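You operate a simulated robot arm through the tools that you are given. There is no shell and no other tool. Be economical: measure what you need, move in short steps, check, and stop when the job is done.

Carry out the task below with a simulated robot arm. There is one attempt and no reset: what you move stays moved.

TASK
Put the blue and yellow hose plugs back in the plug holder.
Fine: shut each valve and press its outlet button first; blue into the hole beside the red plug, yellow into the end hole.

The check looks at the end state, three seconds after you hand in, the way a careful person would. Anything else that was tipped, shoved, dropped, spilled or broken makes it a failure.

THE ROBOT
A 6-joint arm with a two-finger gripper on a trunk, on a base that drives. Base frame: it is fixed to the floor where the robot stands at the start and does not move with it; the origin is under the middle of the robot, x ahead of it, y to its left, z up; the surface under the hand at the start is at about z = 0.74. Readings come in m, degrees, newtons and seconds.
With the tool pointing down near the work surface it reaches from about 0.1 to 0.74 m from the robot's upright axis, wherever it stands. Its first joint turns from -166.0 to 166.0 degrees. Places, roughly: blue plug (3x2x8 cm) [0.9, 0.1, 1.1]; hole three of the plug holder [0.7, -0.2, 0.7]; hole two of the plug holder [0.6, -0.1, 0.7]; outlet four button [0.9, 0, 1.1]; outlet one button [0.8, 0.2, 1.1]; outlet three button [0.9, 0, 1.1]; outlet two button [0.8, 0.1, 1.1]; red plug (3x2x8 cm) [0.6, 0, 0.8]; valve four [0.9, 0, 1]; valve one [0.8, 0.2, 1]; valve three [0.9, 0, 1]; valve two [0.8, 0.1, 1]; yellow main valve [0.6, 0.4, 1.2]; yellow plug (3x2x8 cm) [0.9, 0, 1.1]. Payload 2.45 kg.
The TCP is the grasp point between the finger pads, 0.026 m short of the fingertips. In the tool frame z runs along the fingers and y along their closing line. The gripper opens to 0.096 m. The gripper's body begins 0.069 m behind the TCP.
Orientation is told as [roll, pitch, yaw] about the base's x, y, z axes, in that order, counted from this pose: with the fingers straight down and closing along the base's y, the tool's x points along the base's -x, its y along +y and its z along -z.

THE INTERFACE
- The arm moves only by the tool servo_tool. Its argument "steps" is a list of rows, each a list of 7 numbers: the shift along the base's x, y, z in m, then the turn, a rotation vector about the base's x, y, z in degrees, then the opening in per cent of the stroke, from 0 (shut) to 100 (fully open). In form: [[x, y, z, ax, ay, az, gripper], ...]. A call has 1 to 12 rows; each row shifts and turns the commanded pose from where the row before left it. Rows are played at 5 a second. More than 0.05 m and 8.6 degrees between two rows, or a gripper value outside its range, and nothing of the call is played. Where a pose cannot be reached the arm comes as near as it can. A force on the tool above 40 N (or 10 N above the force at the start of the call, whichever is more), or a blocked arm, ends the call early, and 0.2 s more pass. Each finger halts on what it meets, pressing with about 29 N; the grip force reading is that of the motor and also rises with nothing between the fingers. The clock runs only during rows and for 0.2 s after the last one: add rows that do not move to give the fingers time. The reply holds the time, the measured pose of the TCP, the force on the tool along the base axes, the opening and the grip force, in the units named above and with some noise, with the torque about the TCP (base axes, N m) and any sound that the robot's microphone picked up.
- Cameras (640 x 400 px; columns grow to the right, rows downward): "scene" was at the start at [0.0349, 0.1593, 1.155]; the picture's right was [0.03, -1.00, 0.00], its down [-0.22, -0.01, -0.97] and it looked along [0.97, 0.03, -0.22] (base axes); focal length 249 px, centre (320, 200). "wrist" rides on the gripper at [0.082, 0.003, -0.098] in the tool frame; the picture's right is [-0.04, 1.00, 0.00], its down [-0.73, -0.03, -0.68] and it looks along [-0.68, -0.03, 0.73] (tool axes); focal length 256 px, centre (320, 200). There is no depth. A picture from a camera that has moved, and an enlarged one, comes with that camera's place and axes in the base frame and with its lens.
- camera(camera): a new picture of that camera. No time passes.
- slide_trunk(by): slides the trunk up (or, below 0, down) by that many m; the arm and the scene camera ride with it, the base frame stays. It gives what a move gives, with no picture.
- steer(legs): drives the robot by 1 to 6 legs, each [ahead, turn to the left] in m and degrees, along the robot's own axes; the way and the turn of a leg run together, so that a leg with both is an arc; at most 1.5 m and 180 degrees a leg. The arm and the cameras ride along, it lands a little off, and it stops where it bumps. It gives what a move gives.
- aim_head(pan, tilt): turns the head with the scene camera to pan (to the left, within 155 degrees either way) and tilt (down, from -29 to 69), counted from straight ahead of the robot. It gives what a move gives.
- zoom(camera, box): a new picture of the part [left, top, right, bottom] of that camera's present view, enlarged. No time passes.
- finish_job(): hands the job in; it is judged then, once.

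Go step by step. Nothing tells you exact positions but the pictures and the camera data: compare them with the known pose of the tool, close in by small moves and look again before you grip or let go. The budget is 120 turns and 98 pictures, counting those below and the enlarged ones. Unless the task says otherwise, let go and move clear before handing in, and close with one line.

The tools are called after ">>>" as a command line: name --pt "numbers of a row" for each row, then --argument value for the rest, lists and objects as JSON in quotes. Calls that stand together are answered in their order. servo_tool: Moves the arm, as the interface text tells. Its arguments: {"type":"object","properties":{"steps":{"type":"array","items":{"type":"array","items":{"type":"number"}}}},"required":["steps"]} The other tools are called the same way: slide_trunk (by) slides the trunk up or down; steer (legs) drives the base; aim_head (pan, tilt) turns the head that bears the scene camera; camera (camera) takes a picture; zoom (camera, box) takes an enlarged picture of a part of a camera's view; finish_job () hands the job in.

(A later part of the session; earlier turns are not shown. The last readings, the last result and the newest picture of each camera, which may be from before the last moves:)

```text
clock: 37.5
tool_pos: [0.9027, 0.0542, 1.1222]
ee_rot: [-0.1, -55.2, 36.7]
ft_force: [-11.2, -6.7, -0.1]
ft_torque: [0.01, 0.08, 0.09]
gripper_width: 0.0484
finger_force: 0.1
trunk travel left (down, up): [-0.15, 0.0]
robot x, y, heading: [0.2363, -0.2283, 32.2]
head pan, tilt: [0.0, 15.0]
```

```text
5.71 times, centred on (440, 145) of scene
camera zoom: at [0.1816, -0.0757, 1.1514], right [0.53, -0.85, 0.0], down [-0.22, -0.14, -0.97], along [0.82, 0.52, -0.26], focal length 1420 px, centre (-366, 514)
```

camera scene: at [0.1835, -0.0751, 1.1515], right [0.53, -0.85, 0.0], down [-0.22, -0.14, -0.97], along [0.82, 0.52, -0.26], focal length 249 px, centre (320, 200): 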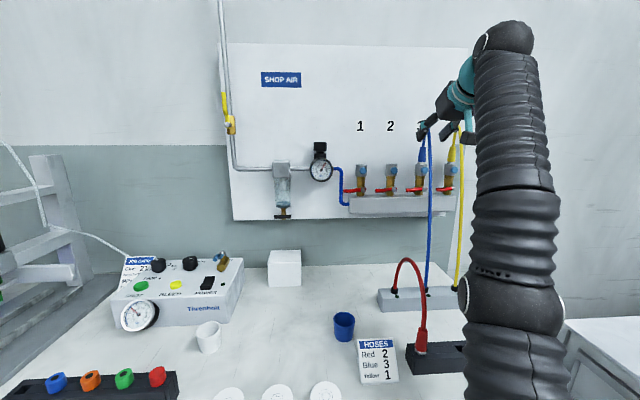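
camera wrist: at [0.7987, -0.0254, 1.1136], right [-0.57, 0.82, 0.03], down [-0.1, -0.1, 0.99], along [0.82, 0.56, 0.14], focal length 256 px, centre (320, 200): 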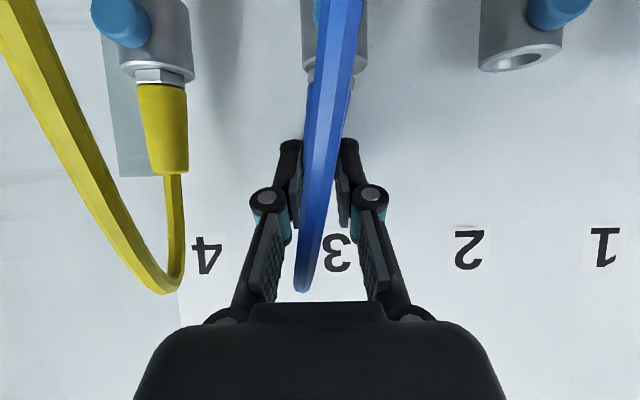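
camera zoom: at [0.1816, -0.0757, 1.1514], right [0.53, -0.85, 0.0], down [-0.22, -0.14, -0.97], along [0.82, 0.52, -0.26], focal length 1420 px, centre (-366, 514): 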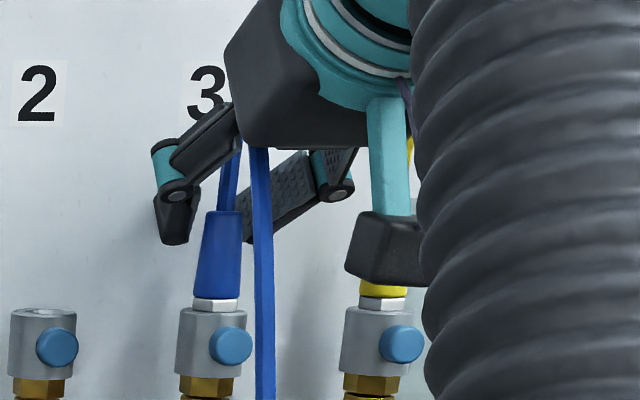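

The plug is upright and seated again, and the tips are touching the panel. I'll back off and use a shallower 20° tilt, which needs less reach.

>>> servo_tool --pt "-0.016 -0.012 0 0 0 0 50" --pt "-0.02 -0.015 0 0 0 0 50" --pt "0 0 -0.01 4.47 -6 0 50" --pt "0 0 -0.014 4.47 -6 0 50" --pt "0 0 0 0 0 0 50"

>>> camera --camera "wrist"

>>> zoom --camera "scene" --box '[390, 100, 490, 200]'

```text
clock: 38.5
tool_pos: [0.9084, 0.0377, 1.173]
ee_rot: [-0.2, -66.3, 37.1]
ft_force: [-43.3, -0.8, -1.4]
ft_torque: [0.35, 0.71, 3.63]
gripper_width: 0.0166
finger_force: 11.1
out of reach, approached as far as the arm can: row 1, 2, 3, 4
trunk travel left (down, up): [-0.15, 0.0]
robot x, y, heading: [0.2351, -0.2238, 32.1]
head pan, tilt: [0.0, 15.0]
stopped in row 4: the force on the tool passed its limit at 72 N (the readings are from after the stop); the commanded pose is now the measured one
```

```text
58 pictures are left
camera wrist: at [0.8092, -0.0328, 1.1374], right [-0.59, 0.81, 0.03], down [-0.25, -0.22, 0.94], along [0.77, 0.54, 0.33], focal length 256 px, centre (320, 200)
```

wrist: 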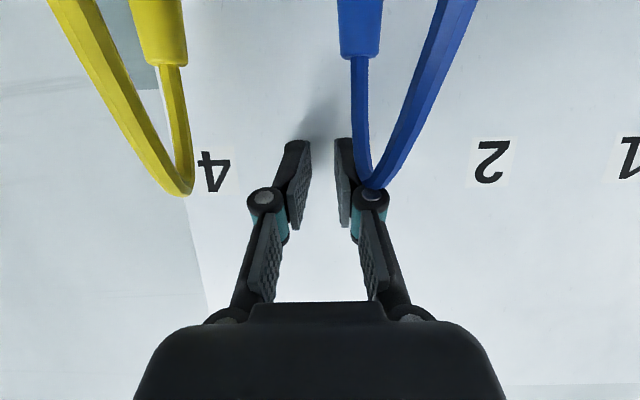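

```text
4.00 times, centred on (440, 150) of scene
camera zoom: at [0.1808, -0.0754, 1.1513], right [0.53, -0.85, 0.0], down [-0.22, -0.14, -0.97], along [0.82, 0.52, -0.26], focal length 994 px, centre (-160, 400)
```

zoom: 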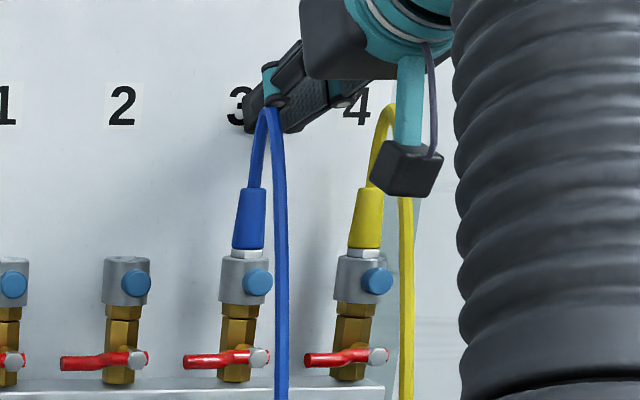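

The tool is in an awkward out-of-reach pose and leaning on the panel. I'll pull straight back and level it.

>>> servo_tool --pt "-0.024 -0.018 0 0 0 0 50" --pt "-0.03 -0.0225 0 0 0 0 50" --pt "-0.03 -0.0225 -0.02 4.47 -6 0 50" --pt "0 0 -0.02 0 0 0 50" --pt "0 0 0 0 0 0 50"

>>> camera --camera "wrist"

>>> zoom --camera "scene" --box '[390, 100, 490, 200]'

```text
clock: 39.7
tool_pos: [0.8695, -0.0312, 1.2382]
ee_rot: [0.1, -73.3, 36.5]
ft_force: [-0.7, 0.2, 1.0]
ft_torque: [0.0, 0.0, 0.0]
gripper_width: 0.0482
finger_force: 0.1
out of reach, approached as far as the arm can: row 1, 2, 3, 4
trunk travel left (down, up): [-0.15, 0.0]
robot x, y, heading: [0.2383, -0.2246, 32.4]
head pan, tilt: [0.0, 15.0]
```

```text
56 pictures are left
camera wrist: at [0.7739, -0.0984, 1.1879], right [-0.58, 0.81, 0.04], down [-0.34, -0.29, 0.9], along [0.74, 0.51, 0.44], focal length 256 px, centre (320, 200)
```

wrist: 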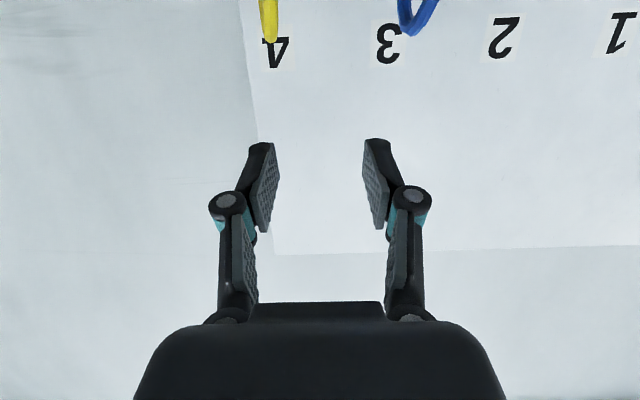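

```text
4.00 times, centred on (440, 150) of scene
camera zoom: at [0.1835, -0.0753, 1.1515], right [0.53, -0.85, 0.0], down [-0.22, -0.14, -0.97], along [0.82, 0.51, -0.26], focal length 994 px, centre (-160, 400)
```

zoom: 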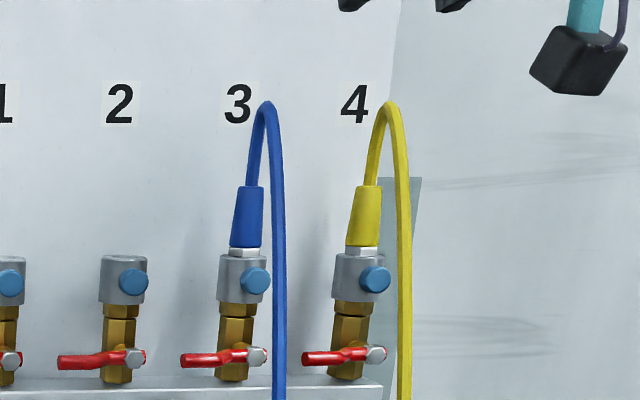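

>>> aim_head --pan -35 --tilt 10

>>> camera --camera "scene"

```text
clock: 40.7
tool_pos: [0.8698, -0.0307, 1.2383]
ee_rot: [0.1, -73.3, 36.4]
ft_force: [0.4, 0.7, -0.1]
ft_torque: [0.01, -0.02, 0.01]
gripper_width: 0.048
finger_force: 0.0
trunk travel left (down, up): [-0.15, 0.0]
robot x, y, heading: [0.2357, -0.2253, 32.1]
head pan, tilt: [-35.0, 10.0]
```

```text
54 pictures are left
camera scene: at [0.1973, -0.1295, 1.1596], right [-0.05, -1.0, 0.0], down [-0.17, 0.01, -0.98], along [0.98, -0.05, -0.17], focal length 249 px, centre (320, 200)
```

scene: 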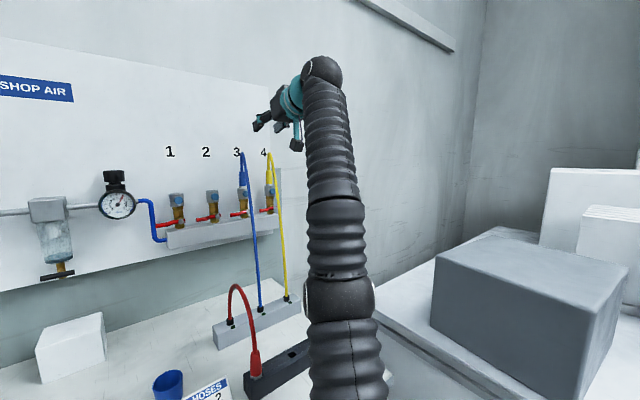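

The arm is stretched almost straight and so it is stuck near its limit. I'll pull the tool back and down to fold the elbow again.

>>> servo_tool --pt "0 0 0 0 0 0 50" --pt "-0.03 -0.02 -0.02 0 0 0 50" --pt "-0.03 -0.02 -0.02 0 0 0 50" --pt "-0.03 -0.02 -0.02 0 0 0 50" --pt "0 0 0 0 0 0 50"

>>> camera --camera "scene"

```text
clock: 41.9
tool_pos: [0.8255, -0.0922, 1.2633]
ee_rot: [0.0, -73.5, 36.4]
ft_force: [0.2, 0.1, -0.4]
ft_torque: [0.04, 0.0, -0.01]
gripper_width: 0.0482
finger_force: 0.0
out of reach, approached as far as the arm can: row 2, 3, 4
trunk travel left (down, up): [-0.15, 0.0]
robot x, y, heading: [0.2352, -0.2257, 31.9]
head pan, tilt: [-35.0, 10.0]
```

```text
53 pictures are left
camera scene: at [0.1973, -0.1296, 1.1596], right [-0.05, -1.0, 0.0], down [-0.17, 0.01, -0.98], along [0.98, -0.05, -0.17], focal length 249 px, centre (320, 200)
```

scene: 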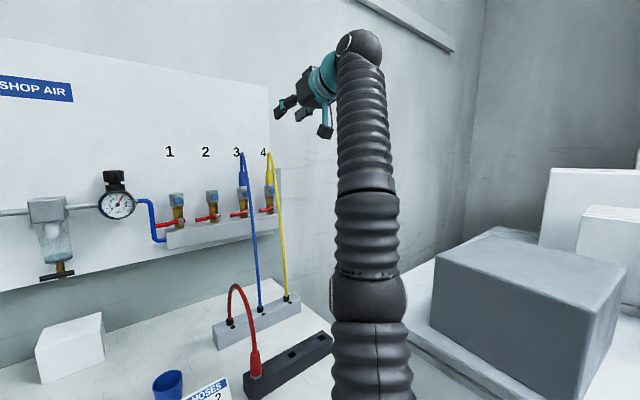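

Backing away only slides the arm along its reach limit. I'll try pure downward moves, which should bend the elbow.

>>> servo_tool --pt "0 0 -0.03 0 0 0 50" --pt "0 0 -0.03 0 0 0 50" --pt "0 0 -0.03 0 0 0 50" --pt "0 0 -0.03 0 0 0 50" --pt "0 0 0 0 0 0 50"

```text
clock: 43.1
tool_pos: [0.8777, -0.096, 1.2336]
ee_rot: [0.1, -73.4, 36.5]
ft_force: [-0.1, 0.2, -0.7]
ft_torque: [0.03, 0.01, 0.0]
gripper_width: 0.0477
finger_force: 0.0
out of reach, approached as far as the arm can: row 1, 2, 3, 4
trunk travel left (down, up): [-0.15, 0.0]
robot x, y, heading: [0.2365, -0.226, 32.0]
head pan, tilt: [-35.0, 10.0]
```

The arm still won't fold with small moves. I'll send it back toward its starting posture, with the tool turning down, in one longer move well inside its reach.

>>> servo_tool --pt "-0.02 0.0065 -0.02 -4.8 6.5 0 50" --pt "-0.02 0.0065 -0.02 -4.8 6.5 0 50" --pt "-0.02 0.0065 -0.02 -4.8 6.5 0 50" --pt "-0.02 0.0065 -0.02 -4.8 6.5 0 50" --pt "-0.02 0.0065 -0.02 -4.8 6.5 0 50" --pt "-0.02 0.0065 -0.02 -4.8 6.5 0 50" --pt "-0.02 0.0065 -0.02 -4.8 6.5 0 50" --pt "-0.02 0.0065 -0.02 -4.8 6.5 0 50" --pt "-0.02 0.0065 -0.02 -4.8 6.5 0 50" --pt "-0.02 0.0065 -0.02 0 0 0 50" --pt "-0.02 0.0065 -0.02 0 0 0 50" --pt "-0.02 0.0065 -0.02 0 0 0 50"

>>> camera --camera "scene"

```text
clock: 45.7
tool_pos: [0.6248, -0.0212, 0.9448]
ee_rot: [-0.1, -0.7, 36.4]
ft_force: [0.6, -0.2, 0.1]
ft_torque: [-0.02, 0.03, 0.0]
gripper_width: 0.0479
finger_force: 0.1
out of reach, approached as far as the arm can: row 4, 7, 8, 9
trunk travel left (down, up): [-0.15, 0.0]
robot x, y, heading: [0.2359, -0.2235, 31.9]
head pan, tilt: [-35.0, 10.0]
```

```text
52 pictures are left
camera scene: at [0.1973, -0.1295, 1.1596], right [-0.05, -1.0, 0.0], down [-0.17, 0.01, -0.98], along [0.98, -0.05, -0.17], focal length 249 px, centre (320, 200)
```

scene: 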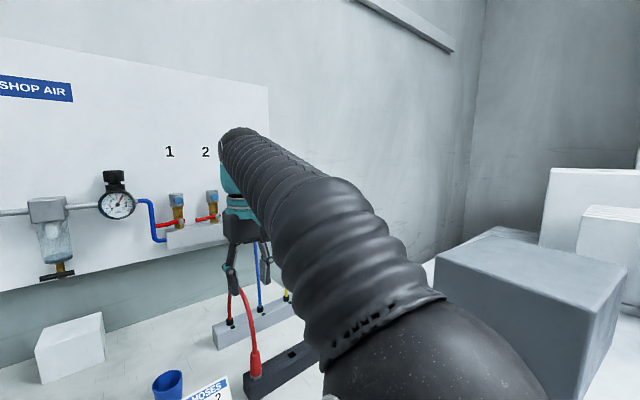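

The arm is folded again. While the tool points down, I'll measure the holder.

>>> camera --camera "wrist"

>>> aim_head --pan 0 --tilt 25

>>> camera --camera "scene"

```text
51 pictures are left
camera wrist: at [0.5567, -0.0683, 1.0413], right [-0.56, 0.83, 0.0], down [0.6, 0.41, 0.69], along [0.57, 0.39, -0.73], focal length 256 px, centre (320, 200)
```

wrist: 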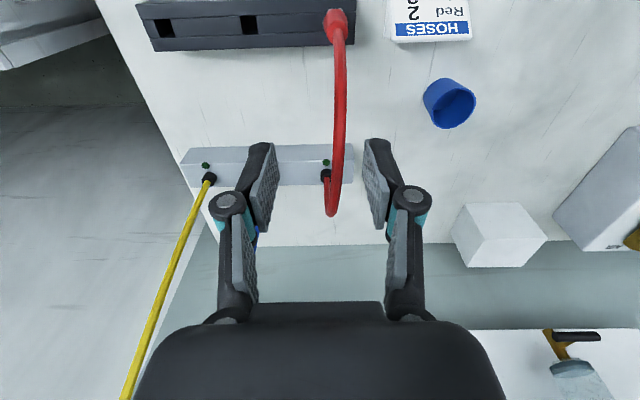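

```text
clock: 46.7
tool_pos: [0.6251, -0.0201, 0.9444]
ee_rot: [0.1, -0.8, 36.4]
ft_force: [-0.2, -0.2, 0.2]
ft_torque: [-0.01, 0.0, 0.02]
gripper_width: 0.0481
finger_force: 0.0
trunk travel left (down, up): [-0.15, 0.0]
robot x, y, heading: [0.2351, -0.2252, 32.1]
head pan, tilt: [0.0, 25.0]
```

```text
50 pictures are left
camera scene: at [0.1823, -0.0759, 1.1353], right [0.53, -0.85, 0.0], down [-0.36, -0.22, -0.91], along [0.77, 0.48, -0.42], focal length 249 px, centre (320, 200)
```

scene: 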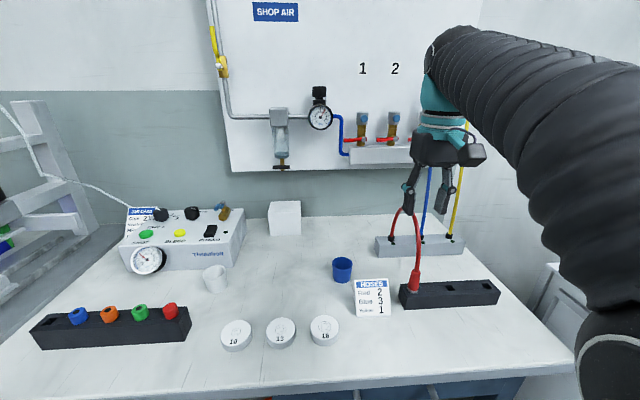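

The holder holes are at about (0.623, -0.094) and (0.665, -0.151). I'll return to a pre-grasp spot in front of the blue plug with a 20° tilt.

>>> servo_tool --pt "0.0198 0.0018 0.016 4.17 -5.6 0 50" --pt "0.0198 0.0018 0.016 4.17 -5.6 0 50" --pt "0.0198 0.0018 0.016 4.17 -5.6 0 50" --pt "0.0198 0.0018 0.016 4.17 -5.6 0 50" --pt "0.0198 0.0018 0.016 4.17 -5.6 0 50" --pt "0.0198 0.0018 0.016 4.17 -5.6 0 50" --pt "0.0198 0.0018 0.016 4.17 -5.6 0 50" --pt "0.0198 0.0018 0.016 4.17 -5.6 0 50" --pt "0.0198 0.0018 0.016 4.17 -5.6 0 50" --pt "0.0198 0.0018 0.016 4.17 -5.6 0 50" --pt "0 0 0 0 0 0 50"

>>> camera --camera "wrist"

```text
clock: 49.1
tool_pos: [0.8224, -0.0024, 1.1067]
ee_rot: [0.7, -70.7, 36.0]
ft_force: [0.1, 0.0, 0.2]
ft_torque: [0.0, 0.03, -0.01]
gripper_width: 0.0478
finger_force: 0.0
trunk travel left (down, up): [-0.15, 0.0]
robot x, y, heading: [0.2375, -0.2226, 32.2]
head pan, tilt: [0.0, 25.0]
```

```text
49 pictures are left
camera wrist: at [0.7252, -0.0712, 1.0621], right [-0.58, 0.81, 0.04], down [-0.3, -0.26, 0.92], along [0.75, 0.52, 0.4], focal length 256 px, centre (320, 200)
```

wrist: 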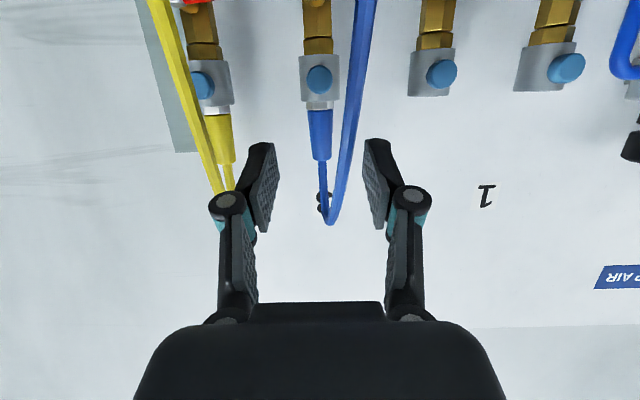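

The plug is centred between the fingers at about (0.903, 0.055, 1.096). I'll move in and grip it.

>>> servo_tool --pt "0.0187 0.0139 -0.002 0 0 0 50" --pt "0.0187 0.0139 -0.002 0 0 0 50" --pt "0.0187 0.0139 -0.002 0 0 0 50" --pt "0.0187 0.0139 -0.002 0 0 0 50" --pt "0 0 0 0 0 0 50"

>>> camera --camera "wrist"

>>> zoom --camera "scene" --box '[380, 60, 480, 160]'

```text
clock: 50.3
tool_pos: [0.8983, 0.0539, 1.0979]
ee_rot: [0.7, -70.6, 36.1]
ft_force: [-0.3, 0.6, -0.6]
ft_torque: [0.01, 0.02, -0.02]
gripper_width: 0.0481
finger_force: 0.2
trunk travel left (down, up): [-0.15, 0.0]
robot x, y, heading: [0.2369, -0.2258, 32.4]
head pan, tilt: [0.0, 25.0]
```

```text
48 pictures are left
camera wrist: at [0.801, -0.0157, 1.0527], right [-0.58, 0.81, 0.04], down [-0.3, -0.26, 0.92], along [0.75, 0.52, 0.4], focal length 256 px, centre (320, 200)
```

wrist: 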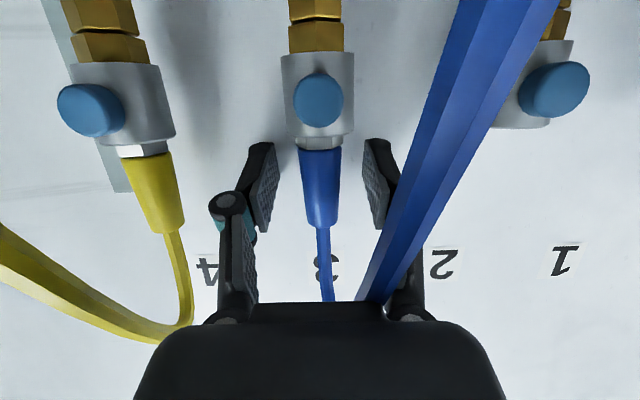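

```text
4.00 times, centred on (430, 110) of scene
camera zoom: at [0.1823, -0.0759, 1.1352], right [0.53, -0.85, 0.0], down [-0.36, -0.22, -0.91], along [0.77, 0.48, -0.42], focal length 994 px, centre (-120, 560)
```

zoom: 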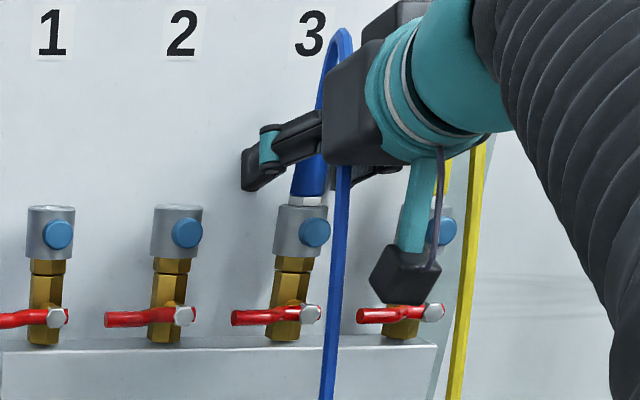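

The sleeve is centred between the pads. I'll close the fingers.

>>> servo_tool --pt "0 0 0 0 0 0 20" --pt "0 0 0 0 0 0 5" --pt "0 0 0 0 0 0 0" --pt "0 0 0 0 0 0 0"

>>> camera --camera "wrist"

```text
clock: 51.3
tool_pos: [0.8982, 0.053, 1.0985]
ee_rot: [0.6, -70.8, 36.0]
ft_force: [-2.6, -2.5, 3.1]
ft_torque: [-0.03, -0.01, -0.05]
gripper_width: 0.017
finger_force: 28.3
trunk travel left (down, up): [-0.15, 0.0]
robot x, y, heading: [0.234, -0.2282, 32.2]
head pan, tilt: [0.0, 25.0]
```

```text
46 pictures are left
camera wrist: at [0.8004, -0.0161, 1.0534], right [-0.58, 0.81, 0.04], down [-0.3, -0.26, 0.92], along [0.75, 0.52, 0.4], focal length 256 px, centre (320, 200)
```

wrist: 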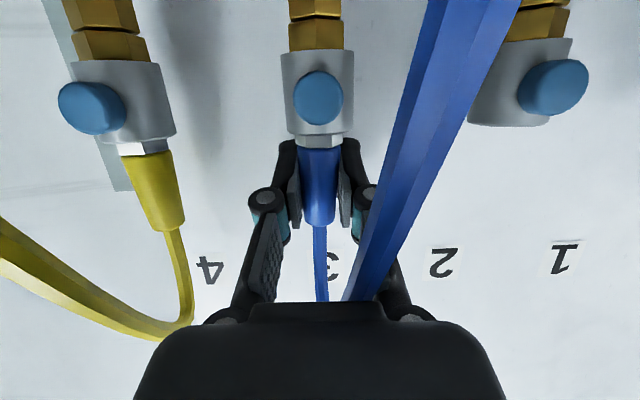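

I have the plug, width 17 mm. I'll lift it straight up in small steps.

>>> servo_tool --pt "0 0 0.008 0 0 0 0" --pt "0 0 0.008 0 0 0 0" --pt "0 0 0.008 0 0 0 0" --pt "0 0 0.008 0 0 0 0" --pt "0 0 0.008 0 0 0 0"

>>> camera --camera "wrist"

>>> zoom --camera "scene" --box '[380, 60, 480, 160]'

```text
clock: 52.5
tool_pos: [0.8974, 0.0534, 1.138]
ee_rot: [0.5, -70.5, 36.0]
ft_force: [-0.1, 0.1, -0.9]
ft_torque: [-0.01, -0.04, 0.03]
gripper_width: 0.0166
finger_force: 29.1
trunk travel left (down, up): [-0.15, 0.0]
robot x, y, heading: [0.2375, -0.2287, 32.1]
head pan, tilt: [0.0, 25.0]
```

```text
45 pictures are left
camera wrist: at [0.7991, -0.0163, 1.0929], right [-0.58, 0.81, 0.04], down [-0.3, -0.26, 0.92], along [0.75, 0.52, 0.4], focal length 256 px, centre (320, 200)
```

wrist: 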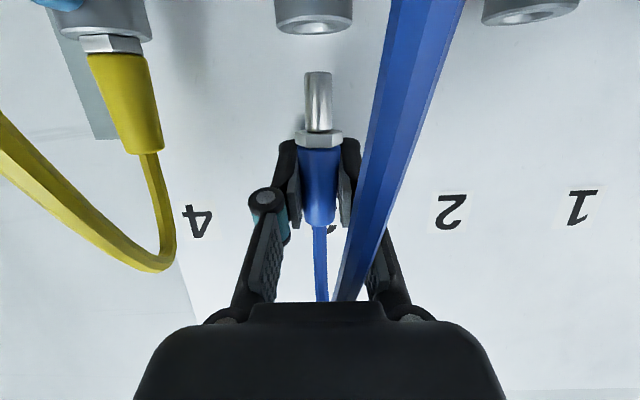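

```text
4.00 times, centred on (430, 110) of scene
camera zoom: at [0.1824, -0.0759, 1.1352], right [0.53, -0.85, 0.0], down [-0.36, -0.22, -0.91], along [0.77, 0.48, -0.42], focal length 994 px, centre (-120, 560)
```

zoom: 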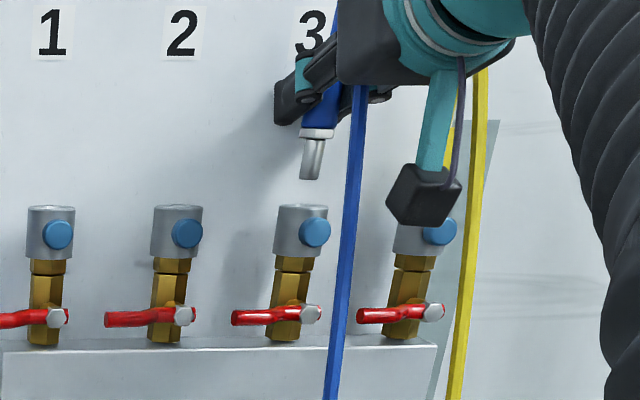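

The blue plug is out and hangs straight, with its pin tip about 5 cm below the TCP. I'll draw back from the panel and reverse the base to get room over the holder.

>>> servo_tool --pt "-0.02 -0.015 0.005 0 0 0 0" --pt "-0.03 -0.0224 0 0 0 0 0" --pt "-0.03 -0.0224 0 0 0 0 0" --pt "-0.03 -0.0224 -0.02 0 0 0 0" --pt "-0.01 -0.0075 -0.03 0 0 0 0"

>>> steer --legs '[[-0.13, 0]]'

>>> camera --camera "scene"

```text
clock: 53.7
tool_pos: [0.7762, -0.0374, 1.0918]
ee_rot: [0.5, -70.6, 36.0]
ft_force: [0.0, 0.3, -0.8]
ft_torque: [-0.01, -0.02, -0.04]
gripper_width: 0.017
finger_force: 28.6
trunk travel left (down, up): [-0.15, 0.0]
robot x, y, heading: [0.2378, -0.2224, 32.1]
head pan, tilt: [0.0, 25.0]
```

```text
clock: 55.0
tool_pos: [0.6657, -0.1084, 1.0919]
ee_rot: [0.7, -70.7, 36.0]
ft_force: [-0.2, 0.3, -0.8]
ft_torque: [0.0, 0.02, -0.02]
gripper_width: 0.0169
finger_force: 28.5
trunk travel left (down, up): [-0.15, 0.0]
robot x, y, heading: [0.1283, -0.296, 32.1]
head pan, tilt: [0.0, 25.0]
```

```text
43 pictures are left
camera scene: at [0.0712, -0.1458, 1.1352], right [0.53, -0.85, 0.0], down [-0.36, -0.22, -0.91], along [0.77, 0.48, -0.42], focal length 249 px, centre (320, 200)
```

scene: 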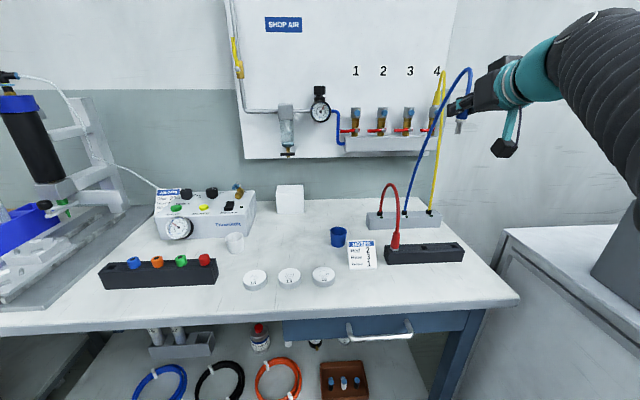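

The hose follows cleanly. I'll zoom on the holder to fix its height and hole positions.

>>> zoom --camera "scene" --box '[370, 210, 480, 280]'

>>> camera --camera "wrist"

```text
5.71 times, centred on (425, 245) of scene
camera zoom: at [0.0712, -0.1458, 1.1352], right [0.53, -0.85, 0.0], down [-0.36, -0.22, -0.91], along [0.77, 0.48, -0.42], focal length 1420 px, centre (-280, -57)
```

zoom: 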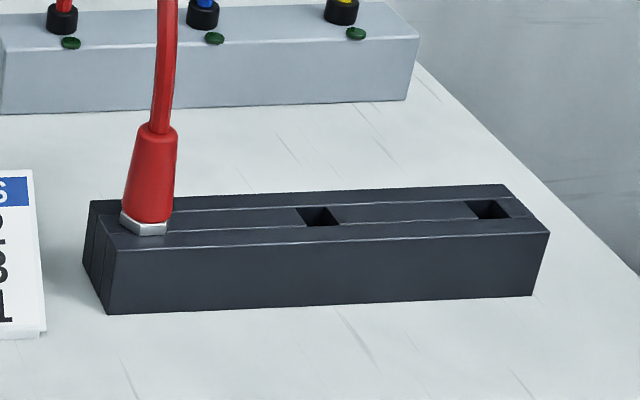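

```text
41 pictures are left
camera wrist: at [0.5672, -0.1767, 1.0471], right [-0.58, 0.81, 0.04], down [-0.3, -0.26, 0.92], along [0.75, 0.52, 0.4], focal length 256 px, centre (320, 200)
```

wrist: 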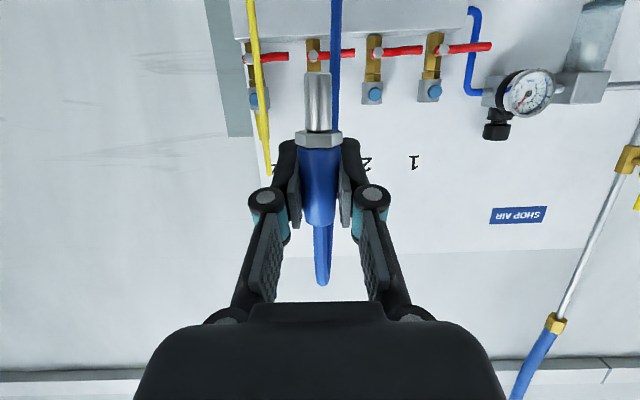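

Holder top is about z = 0.778, with hole two near (0.624, -0.096) and hole three near (0.668, -0.156). I'll bring the plug above hole two.

>>> servo_tool --pt "-0.01 0.002 -0.042 0 0 0 0" --pt "-0.01 0.002 -0.042 0 0 0 0" --pt "-0.01 0.002 -0.042 0 0 0 0" --pt "-0.01 0.002 -0.042 0 0 0 0" --pt "-0.01 0.002 -0.042 0 0 0 0" --pt "0 0 -0.022 0 0 0 0" --pt "0 0 0 0 0 0 0"

>>> zoom --camera "scene" --box '[370, 210, 480, 280]'

>>> camera --camera "scene"

```text
clock: 56.6
tool_pos: [0.6168, -0.099, 0.8593]
ee_rot: [0.6, -70.5, 36.0]
ft_force: [-0.3, 0.5, -0.5]
ft_torque: [0.01, 0.04, 0.0]
gripper_width: 0.0166
finger_force: 28.9
trunk travel left (down, up): [-0.15, 0.0]
robot x, y, heading: [0.127, -0.2958, 32.1]
head pan, tilt: [0.0, 25.0]
```

```text
5.71 times, centred on (425, 245) of scene
camera zoom: at [0.0712, -0.1457, 1.1352], right [0.53, -0.85, 0.0], down [-0.36, -0.22, -0.91], along [0.77, 0.48, -0.42], focal length 1420 px, centre (-280, -57)
```

zoom: 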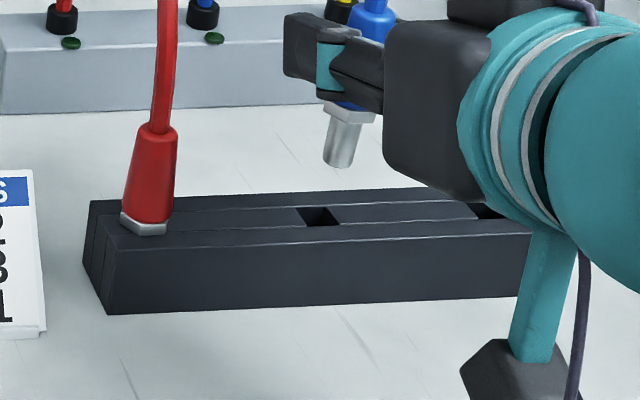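

```text
39 pictures are left
camera scene: at [0.0712, -0.1457, 1.1352], right [0.53, -0.85, 0.0], down [-0.36, -0.22, -0.91], along [0.77, 0.48, -0.42], focal length 249 px, centre (320, 200)
```

scene: 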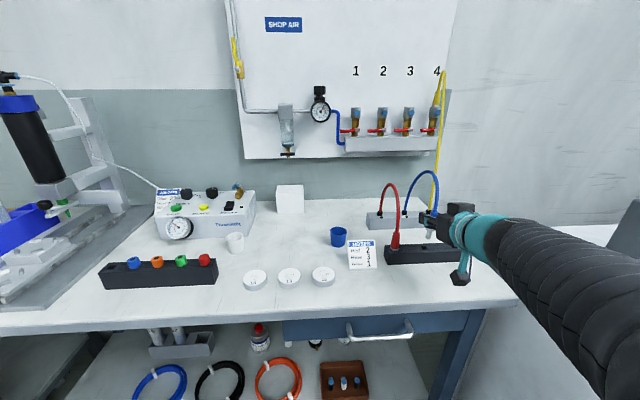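

>>> zoom --camera "scene" --box '[415, 215, 447, 255]'

```text
10.00 times, centred on (431, 235) of scene
camera zoom: at [0.0712, -0.1457, 1.1352], right [0.53, -0.85, 0.0], down [-0.36, -0.22, -0.91], along [0.77, 0.48, -0.42], focal length 2486 px, centre (-790, -150)
```

zoom: 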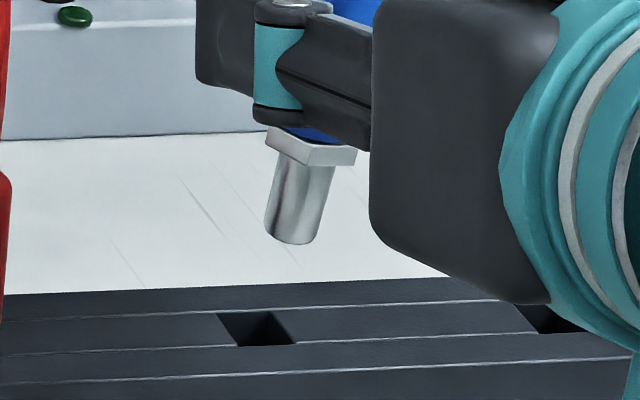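

The pin tip is about 3 cm above hole two and needs roughly 3 mm more away from me. I'll correct that, lower most of the way and compare again.

>>> servo_tool --pt "0.0018 0.0026 -0.01 0 0 0 0" --pt "0 0 -0.012 0 0 0 0" --pt "0 0 0 0 0 0 0"

>>> zoom --camera "scene" --box '[415, 215, 447, 255]'

```text
clock: 57.4
tool_pos: [0.6165, -0.0959, 0.8372]
ee_rot: [0.6, -70.6, 36.0]
ft_force: [-0.3, -0.2, -0.4]
ft_torque: [-0.03, -0.03, -0.03]
gripper_width: 0.0168
finger_force: 29.0
trunk travel left (down, up): [-0.15, 0.0]
robot x, y, heading: [0.1268, -0.2952, 32.1]
head pan, tilt: [0.0, 25.0]
```

```text
10.00 times, centred on (431, 235) of scene
camera zoom: at [0.0712, -0.1457, 1.1352], right [0.53, -0.85, 0.0], down [-0.36, -0.22, -0.91], along [0.77, 0.48, -0.42], focal length 2486 px, centre (-790, -150)
```

zoom: 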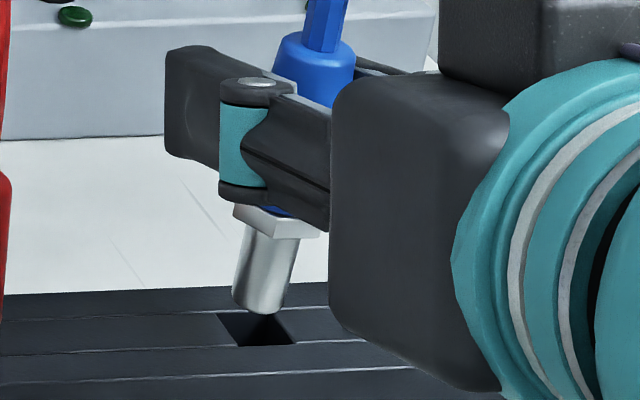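

The tip is directly over hole two with about 7 mm to go. I'll ease down 2 mm at a time.

>>> servo_tool --pt "0.0006 -0.001 -0.003 0 0 0 0" --pt "0 0 -0.003 0 0 0 0" --pt "0 0 -0.002 0 0 0 0" --pt "0 0 -0.002 0 0 0 0" --pt "0 0 -0.002 0 0 0 0"

>>> zoom --camera "scene" --box '[415, 215, 447, 255]'

```text
clock: 58.6
tool_pos: [0.6164, -0.0957, 0.8261]
ee_rot: [0.7, -70.5, 35.9]
ft_force: [-0.1, -1.0, -0.9]
ft_torque: [-0.02, -0.01, -0.01]
gripper_width: 0.0169
finger_force: 29.1
trunk travel left (down, up): [-0.15, 0.0]
robot x, y, heading: [0.1258, -0.2966, 32.1]
head pan, tilt: [0.0, 25.0]
```

```text
10.00 times, centred on (431, 235) of scene
camera zoom: at [0.0712, -0.1457, 1.1352], right [0.53, -0.85, 0.0], down [-0.36, -0.22, -0.91], along [0.77, 0.48, -0.42], focal length 2486 px, centre (-790, -150)
```

zoom: 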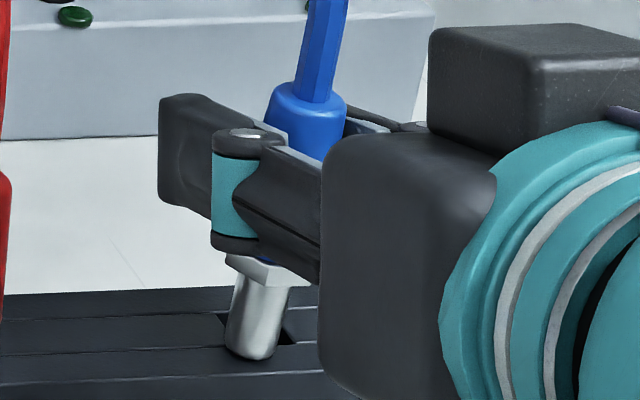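

The tip now overlaps the near edge of the hole, so the plug sits too close to me. I'll feel for the surface gently to learn its height.

>>> servo_tool --pt "0 0 -0.001 0 0 0 0" --pt "0 0 -0.001 0 0 0 0" --pt "0 0 -0.001 0 0 0 0"

```text
clock: 59.4
tool_pos: [0.6175, -0.0971, 0.8252]
ee_rot: [0.6, -70.8, 36.1]
ft_force: [-2.7, 1.5, 14.5]
ft_torque: [0.0, 0.12, -0.03]
gripper_width: 0.0169
finger_force: 29.0
trunk travel left (down, up): [-0.15, 0.0]
robot x, y, heading: [0.1254, -0.2937, 32.3]
head pan, tilt: [0.0, 25.0]
```

The tip touched the surface at TCP z ≈ 0.825. It needs about 8 mm more in x, so I'll lift slightly, shift and look.

>>> servo_tool --pt "0 0 0.006 0 0 0 0" --pt "0.0085 0.0009 0 0 0 0 0" --pt "0 0 0 0 0 0 0"

>>> zoom --camera "scene" --box '[415, 215, 447, 255]'

```text
clock: 60.2
tool_pos: [0.6258, -0.0955, 0.8289]
ee_rot: [0.6, -70.6, 36.0]
ft_force: [0.1, -0.9, -0.5]
ft_torque: [0.05, 0.02, 0.01]
gripper_width: 0.0167
finger_force: 28.8
trunk travel left (down, up): [-0.15, 0.0]
robot x, y, heading: [0.126, -0.2953, 32.2]
head pan, tilt: [0.0, 25.0]
```

```text
10.00 times, centred on (431, 235) of scene
camera zoom: at [0.0712, -0.1457, 1.1352], right [0.53, -0.85, 0.0], down [-0.36, -0.22, -0.91], along [0.77, 0.48, -0.42], focal length 2486 px, centre (-790, -150)
```

zoom: 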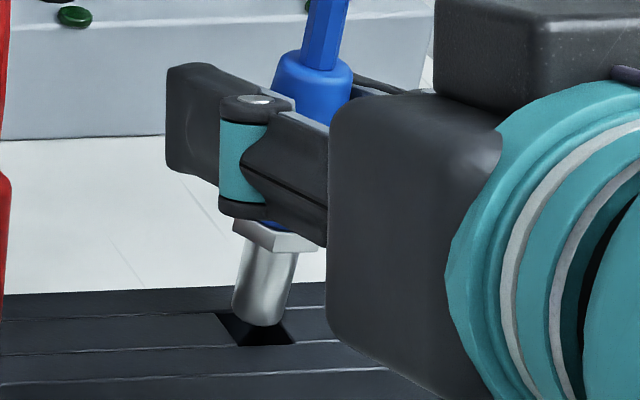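

The tip is now centred over the hole. I'll lower it slowly.

>>> servo_tool --pt "0.0003 -0.0006 -0.003 0 0 0 0" --pt "0 0 -0.003 0 0 0 0" --pt "0 0 -0.003 0 0 0 0" --pt "0 0 -0.003 0 0 0 0"

>>> zoom --camera "scene" --box '[415, 215, 447, 255]'

```text
clock: 61.2
tool_pos: [0.6264, -0.0955, 0.8183]
ee_rot: [0.6, -70.6, 36.0]
ft_force: [0.3, 0.6, -0.9]
ft_torque: [0.0, 0.0, -0.03]
gripper_width: 0.0165
finger_force: 29.0
trunk travel left (down, up): [-0.15, 0.0]
robot x, y, heading: [0.1238, -0.2962, 32.2]
head pan, tilt: [0.0, 25.0]
```

```text
10.00 times, centred on (431, 235) of scene
camera zoom: at [0.0712, -0.1457, 1.1352], right [0.53, -0.85, 0.0], down [-0.36, -0.22, -0.91], along [0.77, 0.48, -0.42], focal length 2486 px, centre (-790, -150)
```

zoom: 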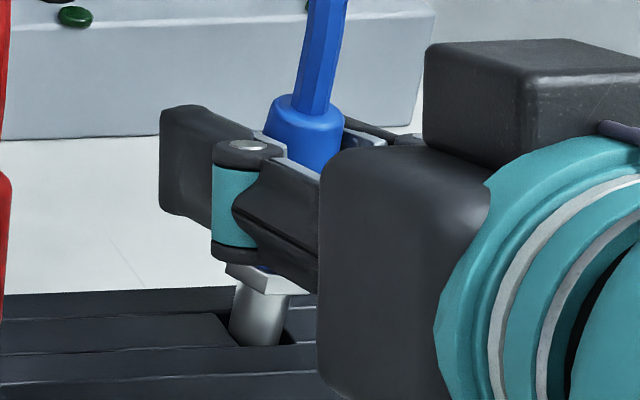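

The pin is in the hole. Before lowering further I'll check the camera pod's clearance to the bench.

>>> zoom --camera "scene" --box '[400, 190, 500, 320]'

```text
3.08 times, centred on (450, 255) of scene
camera zoom: at [0.0712, -0.1457, 1.1352], right [0.53, -0.85, 0.0], down [-0.36, -0.22, -0.91], along [0.77, 0.48, -0.42], focal length 765 px, centre (-80, 31)
```

zoom: 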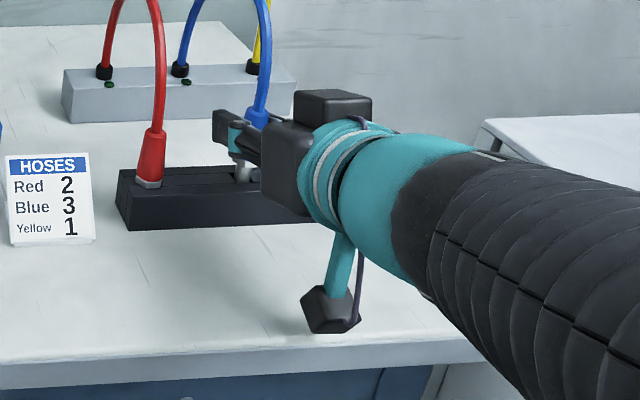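

The pod hangs close to the bench top. I'll lower a few more millimetres while watching the force, and let the plug drop the rest if needed.

>>> servo_tool --pt "0 0 -0.002 0 0 0 0" --pt "0 0 -0.002 0 0 0 0" --pt "0 0 -0.002 0 0 0 0" --pt "0 0 0 0 0 0 0"

>>> zoom --camera "scene" --box '[400, 190, 500, 320]'

```text
clock: 62.2
tool_pos: [0.6269, -0.0949, 0.8113]
ee_rot: [0.7, -70.5, 36.0]
ft_force: [0.2, 0.3, -0.2]
ft_torque: [-0.03, -0.02, -0.03]
gripper_width: 0.0168
finger_force: 29.2
trunk travel left (down, up): [-0.15, 0.0]
robot x, y, heading: [0.1309, -0.2973, 32.3]
head pan, tilt: [0.0, 25.0]
```

```text
3.08 times, centred on (450, 255) of scene
camera zoom: at [0.0712, -0.1457, 1.1352], right [0.53, -0.85, 0.0], down [-0.36, -0.22, -0.91], along [0.77, 0.48, -0.42], focal length 765 px, centre (-80, 31)
```

zoom: 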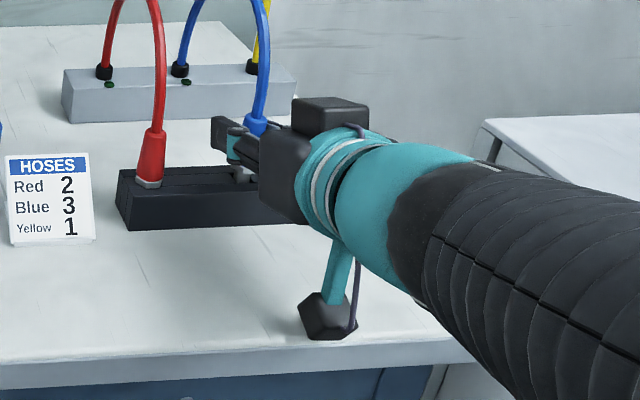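

>>> servo_tool --pt "0 0 -0.002 0 0 0 0" --pt "0 0 -0.002 0 0 0 0" --pt "0 0 -0.002 0 0 0 0" --pt "0 0 -0.001 0 0 0 0"

```text
clock: 63.2
tool_pos: [0.6255, -0.0948, 0.804]
ee_rot: [0.7, -70.5, 36.0]
ft_force: [4.5, 3.6, 2.8]
ft_torque: [0.12, -0.15, -0.03]
gripper_width: 0.0168
finger_force: 29.3
trunk travel left (down, up): [-0.15, 0.0]
robot x, y, heading: [0.1254, -0.2938, 32.3]
head pan, tilt: [0.0, 25.0]
```

>>> servo_tool --pt "0.0012 0.0009 0 0 0 0 0" --pt "0 0 -0.002 0 0 0 0" --pt "0 0 -0.002 0 0 0 0"

>>> zoom --camera "scene" --box '[415, 215, 447, 255]'

>>> zoom --camera "scene" --box '[430, 250, 480, 310]'

```text
clock: 64.0
tool_pos: [0.6274, -0.0941, 0.8046]
ee_rot: [0.4, -70.9, 36.3]
ft_force: [-3.4, -4.3, 31.7]
ft_torque: [-2.95, 3.42, 0.18]
gripper_width: 0.0168
finger_force: 29.1
trunk travel left (down, up): [-0.15, 0.0]
robot x, y, heading: [0.1275, -0.2992, 32.2]
head pan, tilt: [0.0, 25.0]
```

```text
10.00 times, centred on (431, 235) of scene
camera zoom: at [0.07, -0.1462, 1.1358], right [0.53, -0.85, 0.0], down [-0.36, -0.22, -0.91], along [0.77, 0.48, -0.42], focal length 2486 px, centre (-790, -150)
```

zoom: 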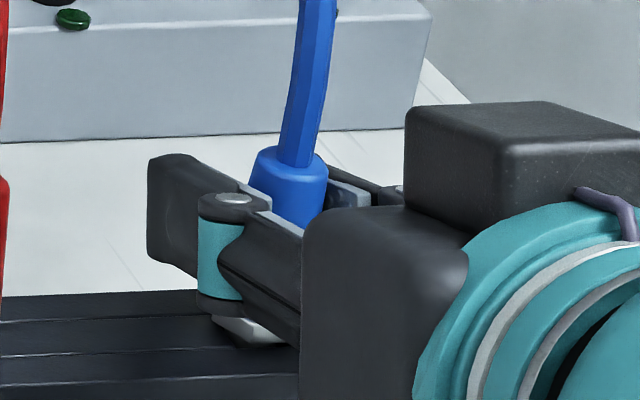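

```text
6.67 times, centred on (455, 280) of scene
camera zoom: at [0.07, -0.1462, 1.1358], right [0.53, -0.85, 0.0], down [-0.36, -0.22, -0.91], along [0.77, 0.48, -0.42], focal length 1657 px, centre (-580, -333)
```

zoom: 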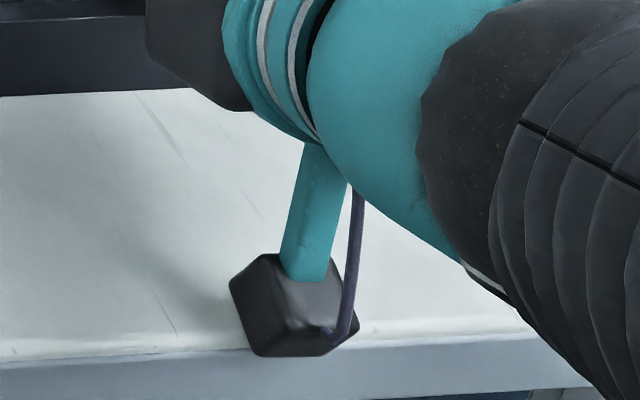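

The torque shows the camera pod has touched the bench, with the plug about 2 cm into its hole. I'll rise a little and open the fingers so the plug settles.

>>> servo_tool --pt "0 0 0.005 0 0 0 0" --pt "0 0 0 0 0 0 25" --pt "0 0 0 0 0 0 40" --pt "0 0 0 0 0 0 40"

>>> zoom --camera "scene" --box '[405, 205, 455, 265]'

```text
clock: 65.0
tool_pos: [0.6266, -0.0959, 0.8039]
ee_rot: [0.7, -70.7, 35.9]
ft_force: [-0.3, 0.0, -1.0]
ft_torque: [0.0, 0.01, 0.0]
gripper_width: 0.0384
finger_force: 0.1
trunk travel left (down, up): [-0.15, 0.0]
robot x, y, heading: [0.1259, -0.2963, 32.1]
head pan, tilt: [0.0, 25.0]
```

```text
6.67 times, centred on (430, 235) of scene
camera zoom: at [0.0712, -0.1457, 1.1352], right [0.53, -0.85, 0.0], down [-0.36, -0.22, -0.91], along [0.77, 0.48, -0.42], focal length 1657 px, centre (-413, -33)
```

zoom: 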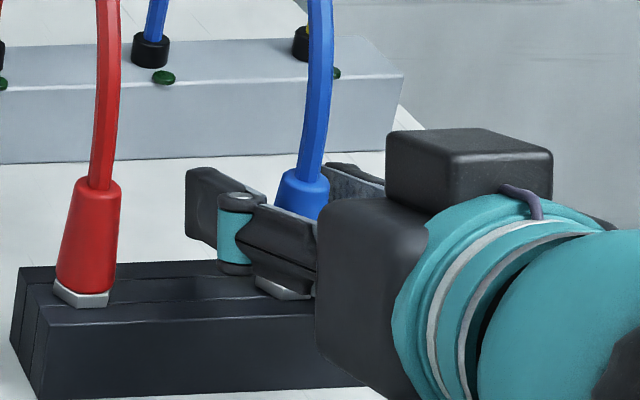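

The blue plug has dropped and sits flush like the red one. I'll back the gripper off along its axis and check.

>>> servo_tool --pt "-0.0226 -0.0168 0.0103 0 0 0 40" --pt "-0.0226 -0.0168 0.0103 0 0 0 40" --pt "-0.0226 -0.0168 0.0103 0 0 0 40" --pt "-0.01 -0.0075 0.04 0 0 0 50" --pt "0 0 0.05 0 0 0 50" --pt "0 0 0.05 0 0 0 50"

>>> zoom --camera "scene" --box '[370, 200, 480, 280]'

```text
clock: 66.6
tool_pos: [0.5487, -0.1129, 0.9614]
ee_rot: [4.8, -68.8, 38.7]
ft_force: [0.0, -0.6, 0.2]
ft_torque: [-0.03, 0.01, -0.02]
gripper_width: 0.048
finger_force: 0.1
trunk travel left (down, up): [-0.15, 0.0]
robot x, y, heading: [0.1271, -0.2929, 32.0]
head pan, tilt: [0.0, 25.0]
stopped in row 6: the arm was blocked; the commanded pose is now the measured one
```

```text
5.00 times, centred on (425, 240) of scene
camera zoom: at [0.0711, -0.1458, 1.1352], right [0.53, -0.85, 0.0], down [-0.36, -0.22, -0.91], along [0.77, 0.48, -0.42], focal length 1243 px, centre (-205, 0)
```

zoom: 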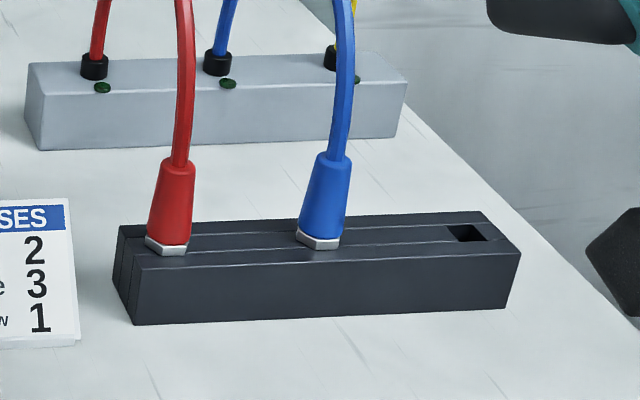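

The blue plug is seated properly. The arm stopped close to the robot's own body, so I'll move the tool forward and up, then check it.

>>> servo_tool --pt "0.024 0.018 0.02 0 0 0 50" --pt "0.024 0.018 0.04 0 0 0 50" --pt "0.024 0.018 0.04 0 0 0 50" --pt "0.016 0.012 0.04 0 0 0 50" --pt "0 0 0 0 0 0 50"

>>> camera --camera "scene"

```text
clock: 67.8
tool_pos: [0.6371, -0.0479, 1.1012]
ee_rot: [4.7, -68.8, 38.6]
ft_force: [-0.2, -0.1, -0.1]
ft_torque: [0.01, -0.02, -0.01]
gripper_width: 0.0479
finger_force: 0.1
trunk travel left (down, up): [-0.15, 0.0]
robot x, y, heading: [0.1265, -0.2964, 32.1]
head pan, tilt: [0.0, 25.0]
```

```text
27 pictures are left
camera scene: at [0.0711, -0.1458, 1.1352], right [0.53, -0.85, 0.0], down [-0.36, -0.22, -0.91], along [0.77, 0.48, -0.42], focal length 249 px, centre (320, 200)
```

scene: 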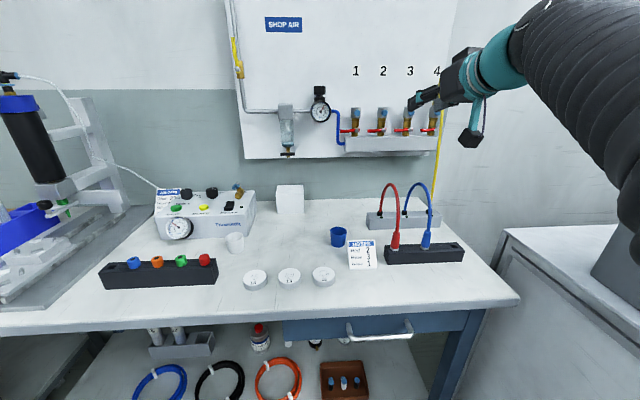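

Blue is in. I'll drive forward again and slightly right for the yellow plug.

>>> steer --legs '[[0, -12], [0.14, 0], [0, 12]]'

>>> camera --camera "wrist"

```text
clock: 70.6
tool_pos: [0.7655, 0.0006, 1.1016]
ee_rot: [4.8, -68.8, 38.6]
ft_force: [0.2, 0.2, -0.7]
ft_torque: [0.02, -0.02, -0.04]
gripper_width: 0.0481
finger_force: 0.1
trunk travel left (down, up): [-0.15, 0.0]
robot x, y, heading: [0.2549, -0.249, 32.2]
head pan, tilt: [0.0, 25.0]
```

```text
26 pictures are left
camera wrist: at [0.6747, -0.0797, 1.0603], right [-0.67, 0.74, 0.07], down [-0.23, -0.29, 0.93], along [0.71, 0.61, 0.37], focal length 256 px, centre (320, 200)
```

wrist: 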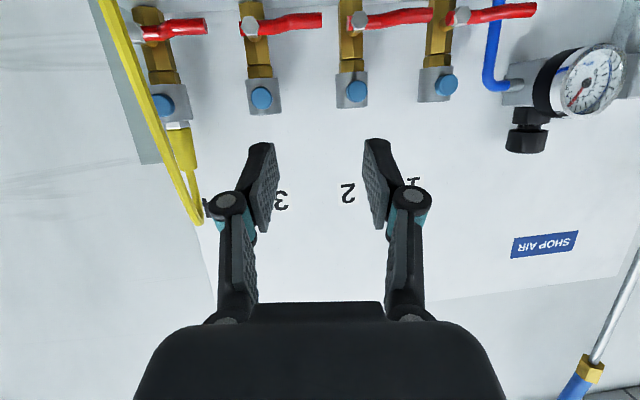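

The tool came back slightly twisted. I'll straighten it while moving in front of the yellow plug.

>>> servo_tool --pt "0.0266 -0.0172 0.0015 -0.15 -1.25 -3.15 50" --pt "0.0266 -0.0172 0.0015 -0.15 -1.25 -3.15 50" --pt "0.0266 -0.0172 0.0015 0 0 0 50" --pt "0.0267 -0.017 0.0015 0 0 0 50" --pt "0 0 0 0 0 0 50"

>>> camera --camera "wrist"

```text
clock: 71.8
tool_pos: [0.8715, -0.0701, 1.1065]
ee_rot: [-0.3, -70.6, 37.2]
ft_force: [0.0, 0.0, 0.3]
ft_torque: [0.02, 0.02, -0.01]
gripper_width: 0.0479
finger_force: 0.0
trunk travel left (down, up): [-0.15, 0.0]
robot x, y, heading: [0.2539, -0.2473, 32.1]
head pan, tilt: [0.0, 25.0]
```

```text
25 pictures are left
camera wrist: at [0.7742, -0.139, 1.0615], right [-0.59, 0.81, 0.04], down [-0.3, -0.26, 0.92], along [0.75, 0.53, 0.4], focal length 256 px, centre (320, 200)
```

wrist: 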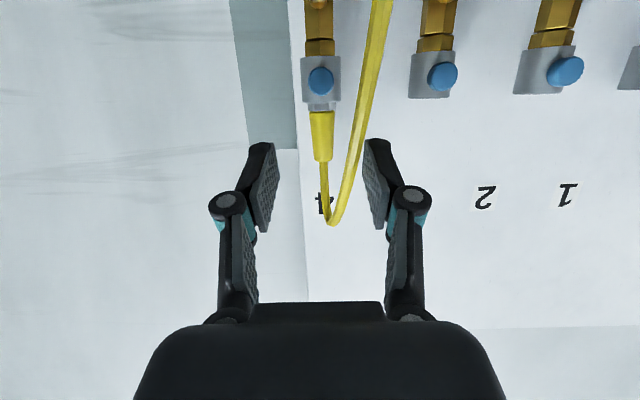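

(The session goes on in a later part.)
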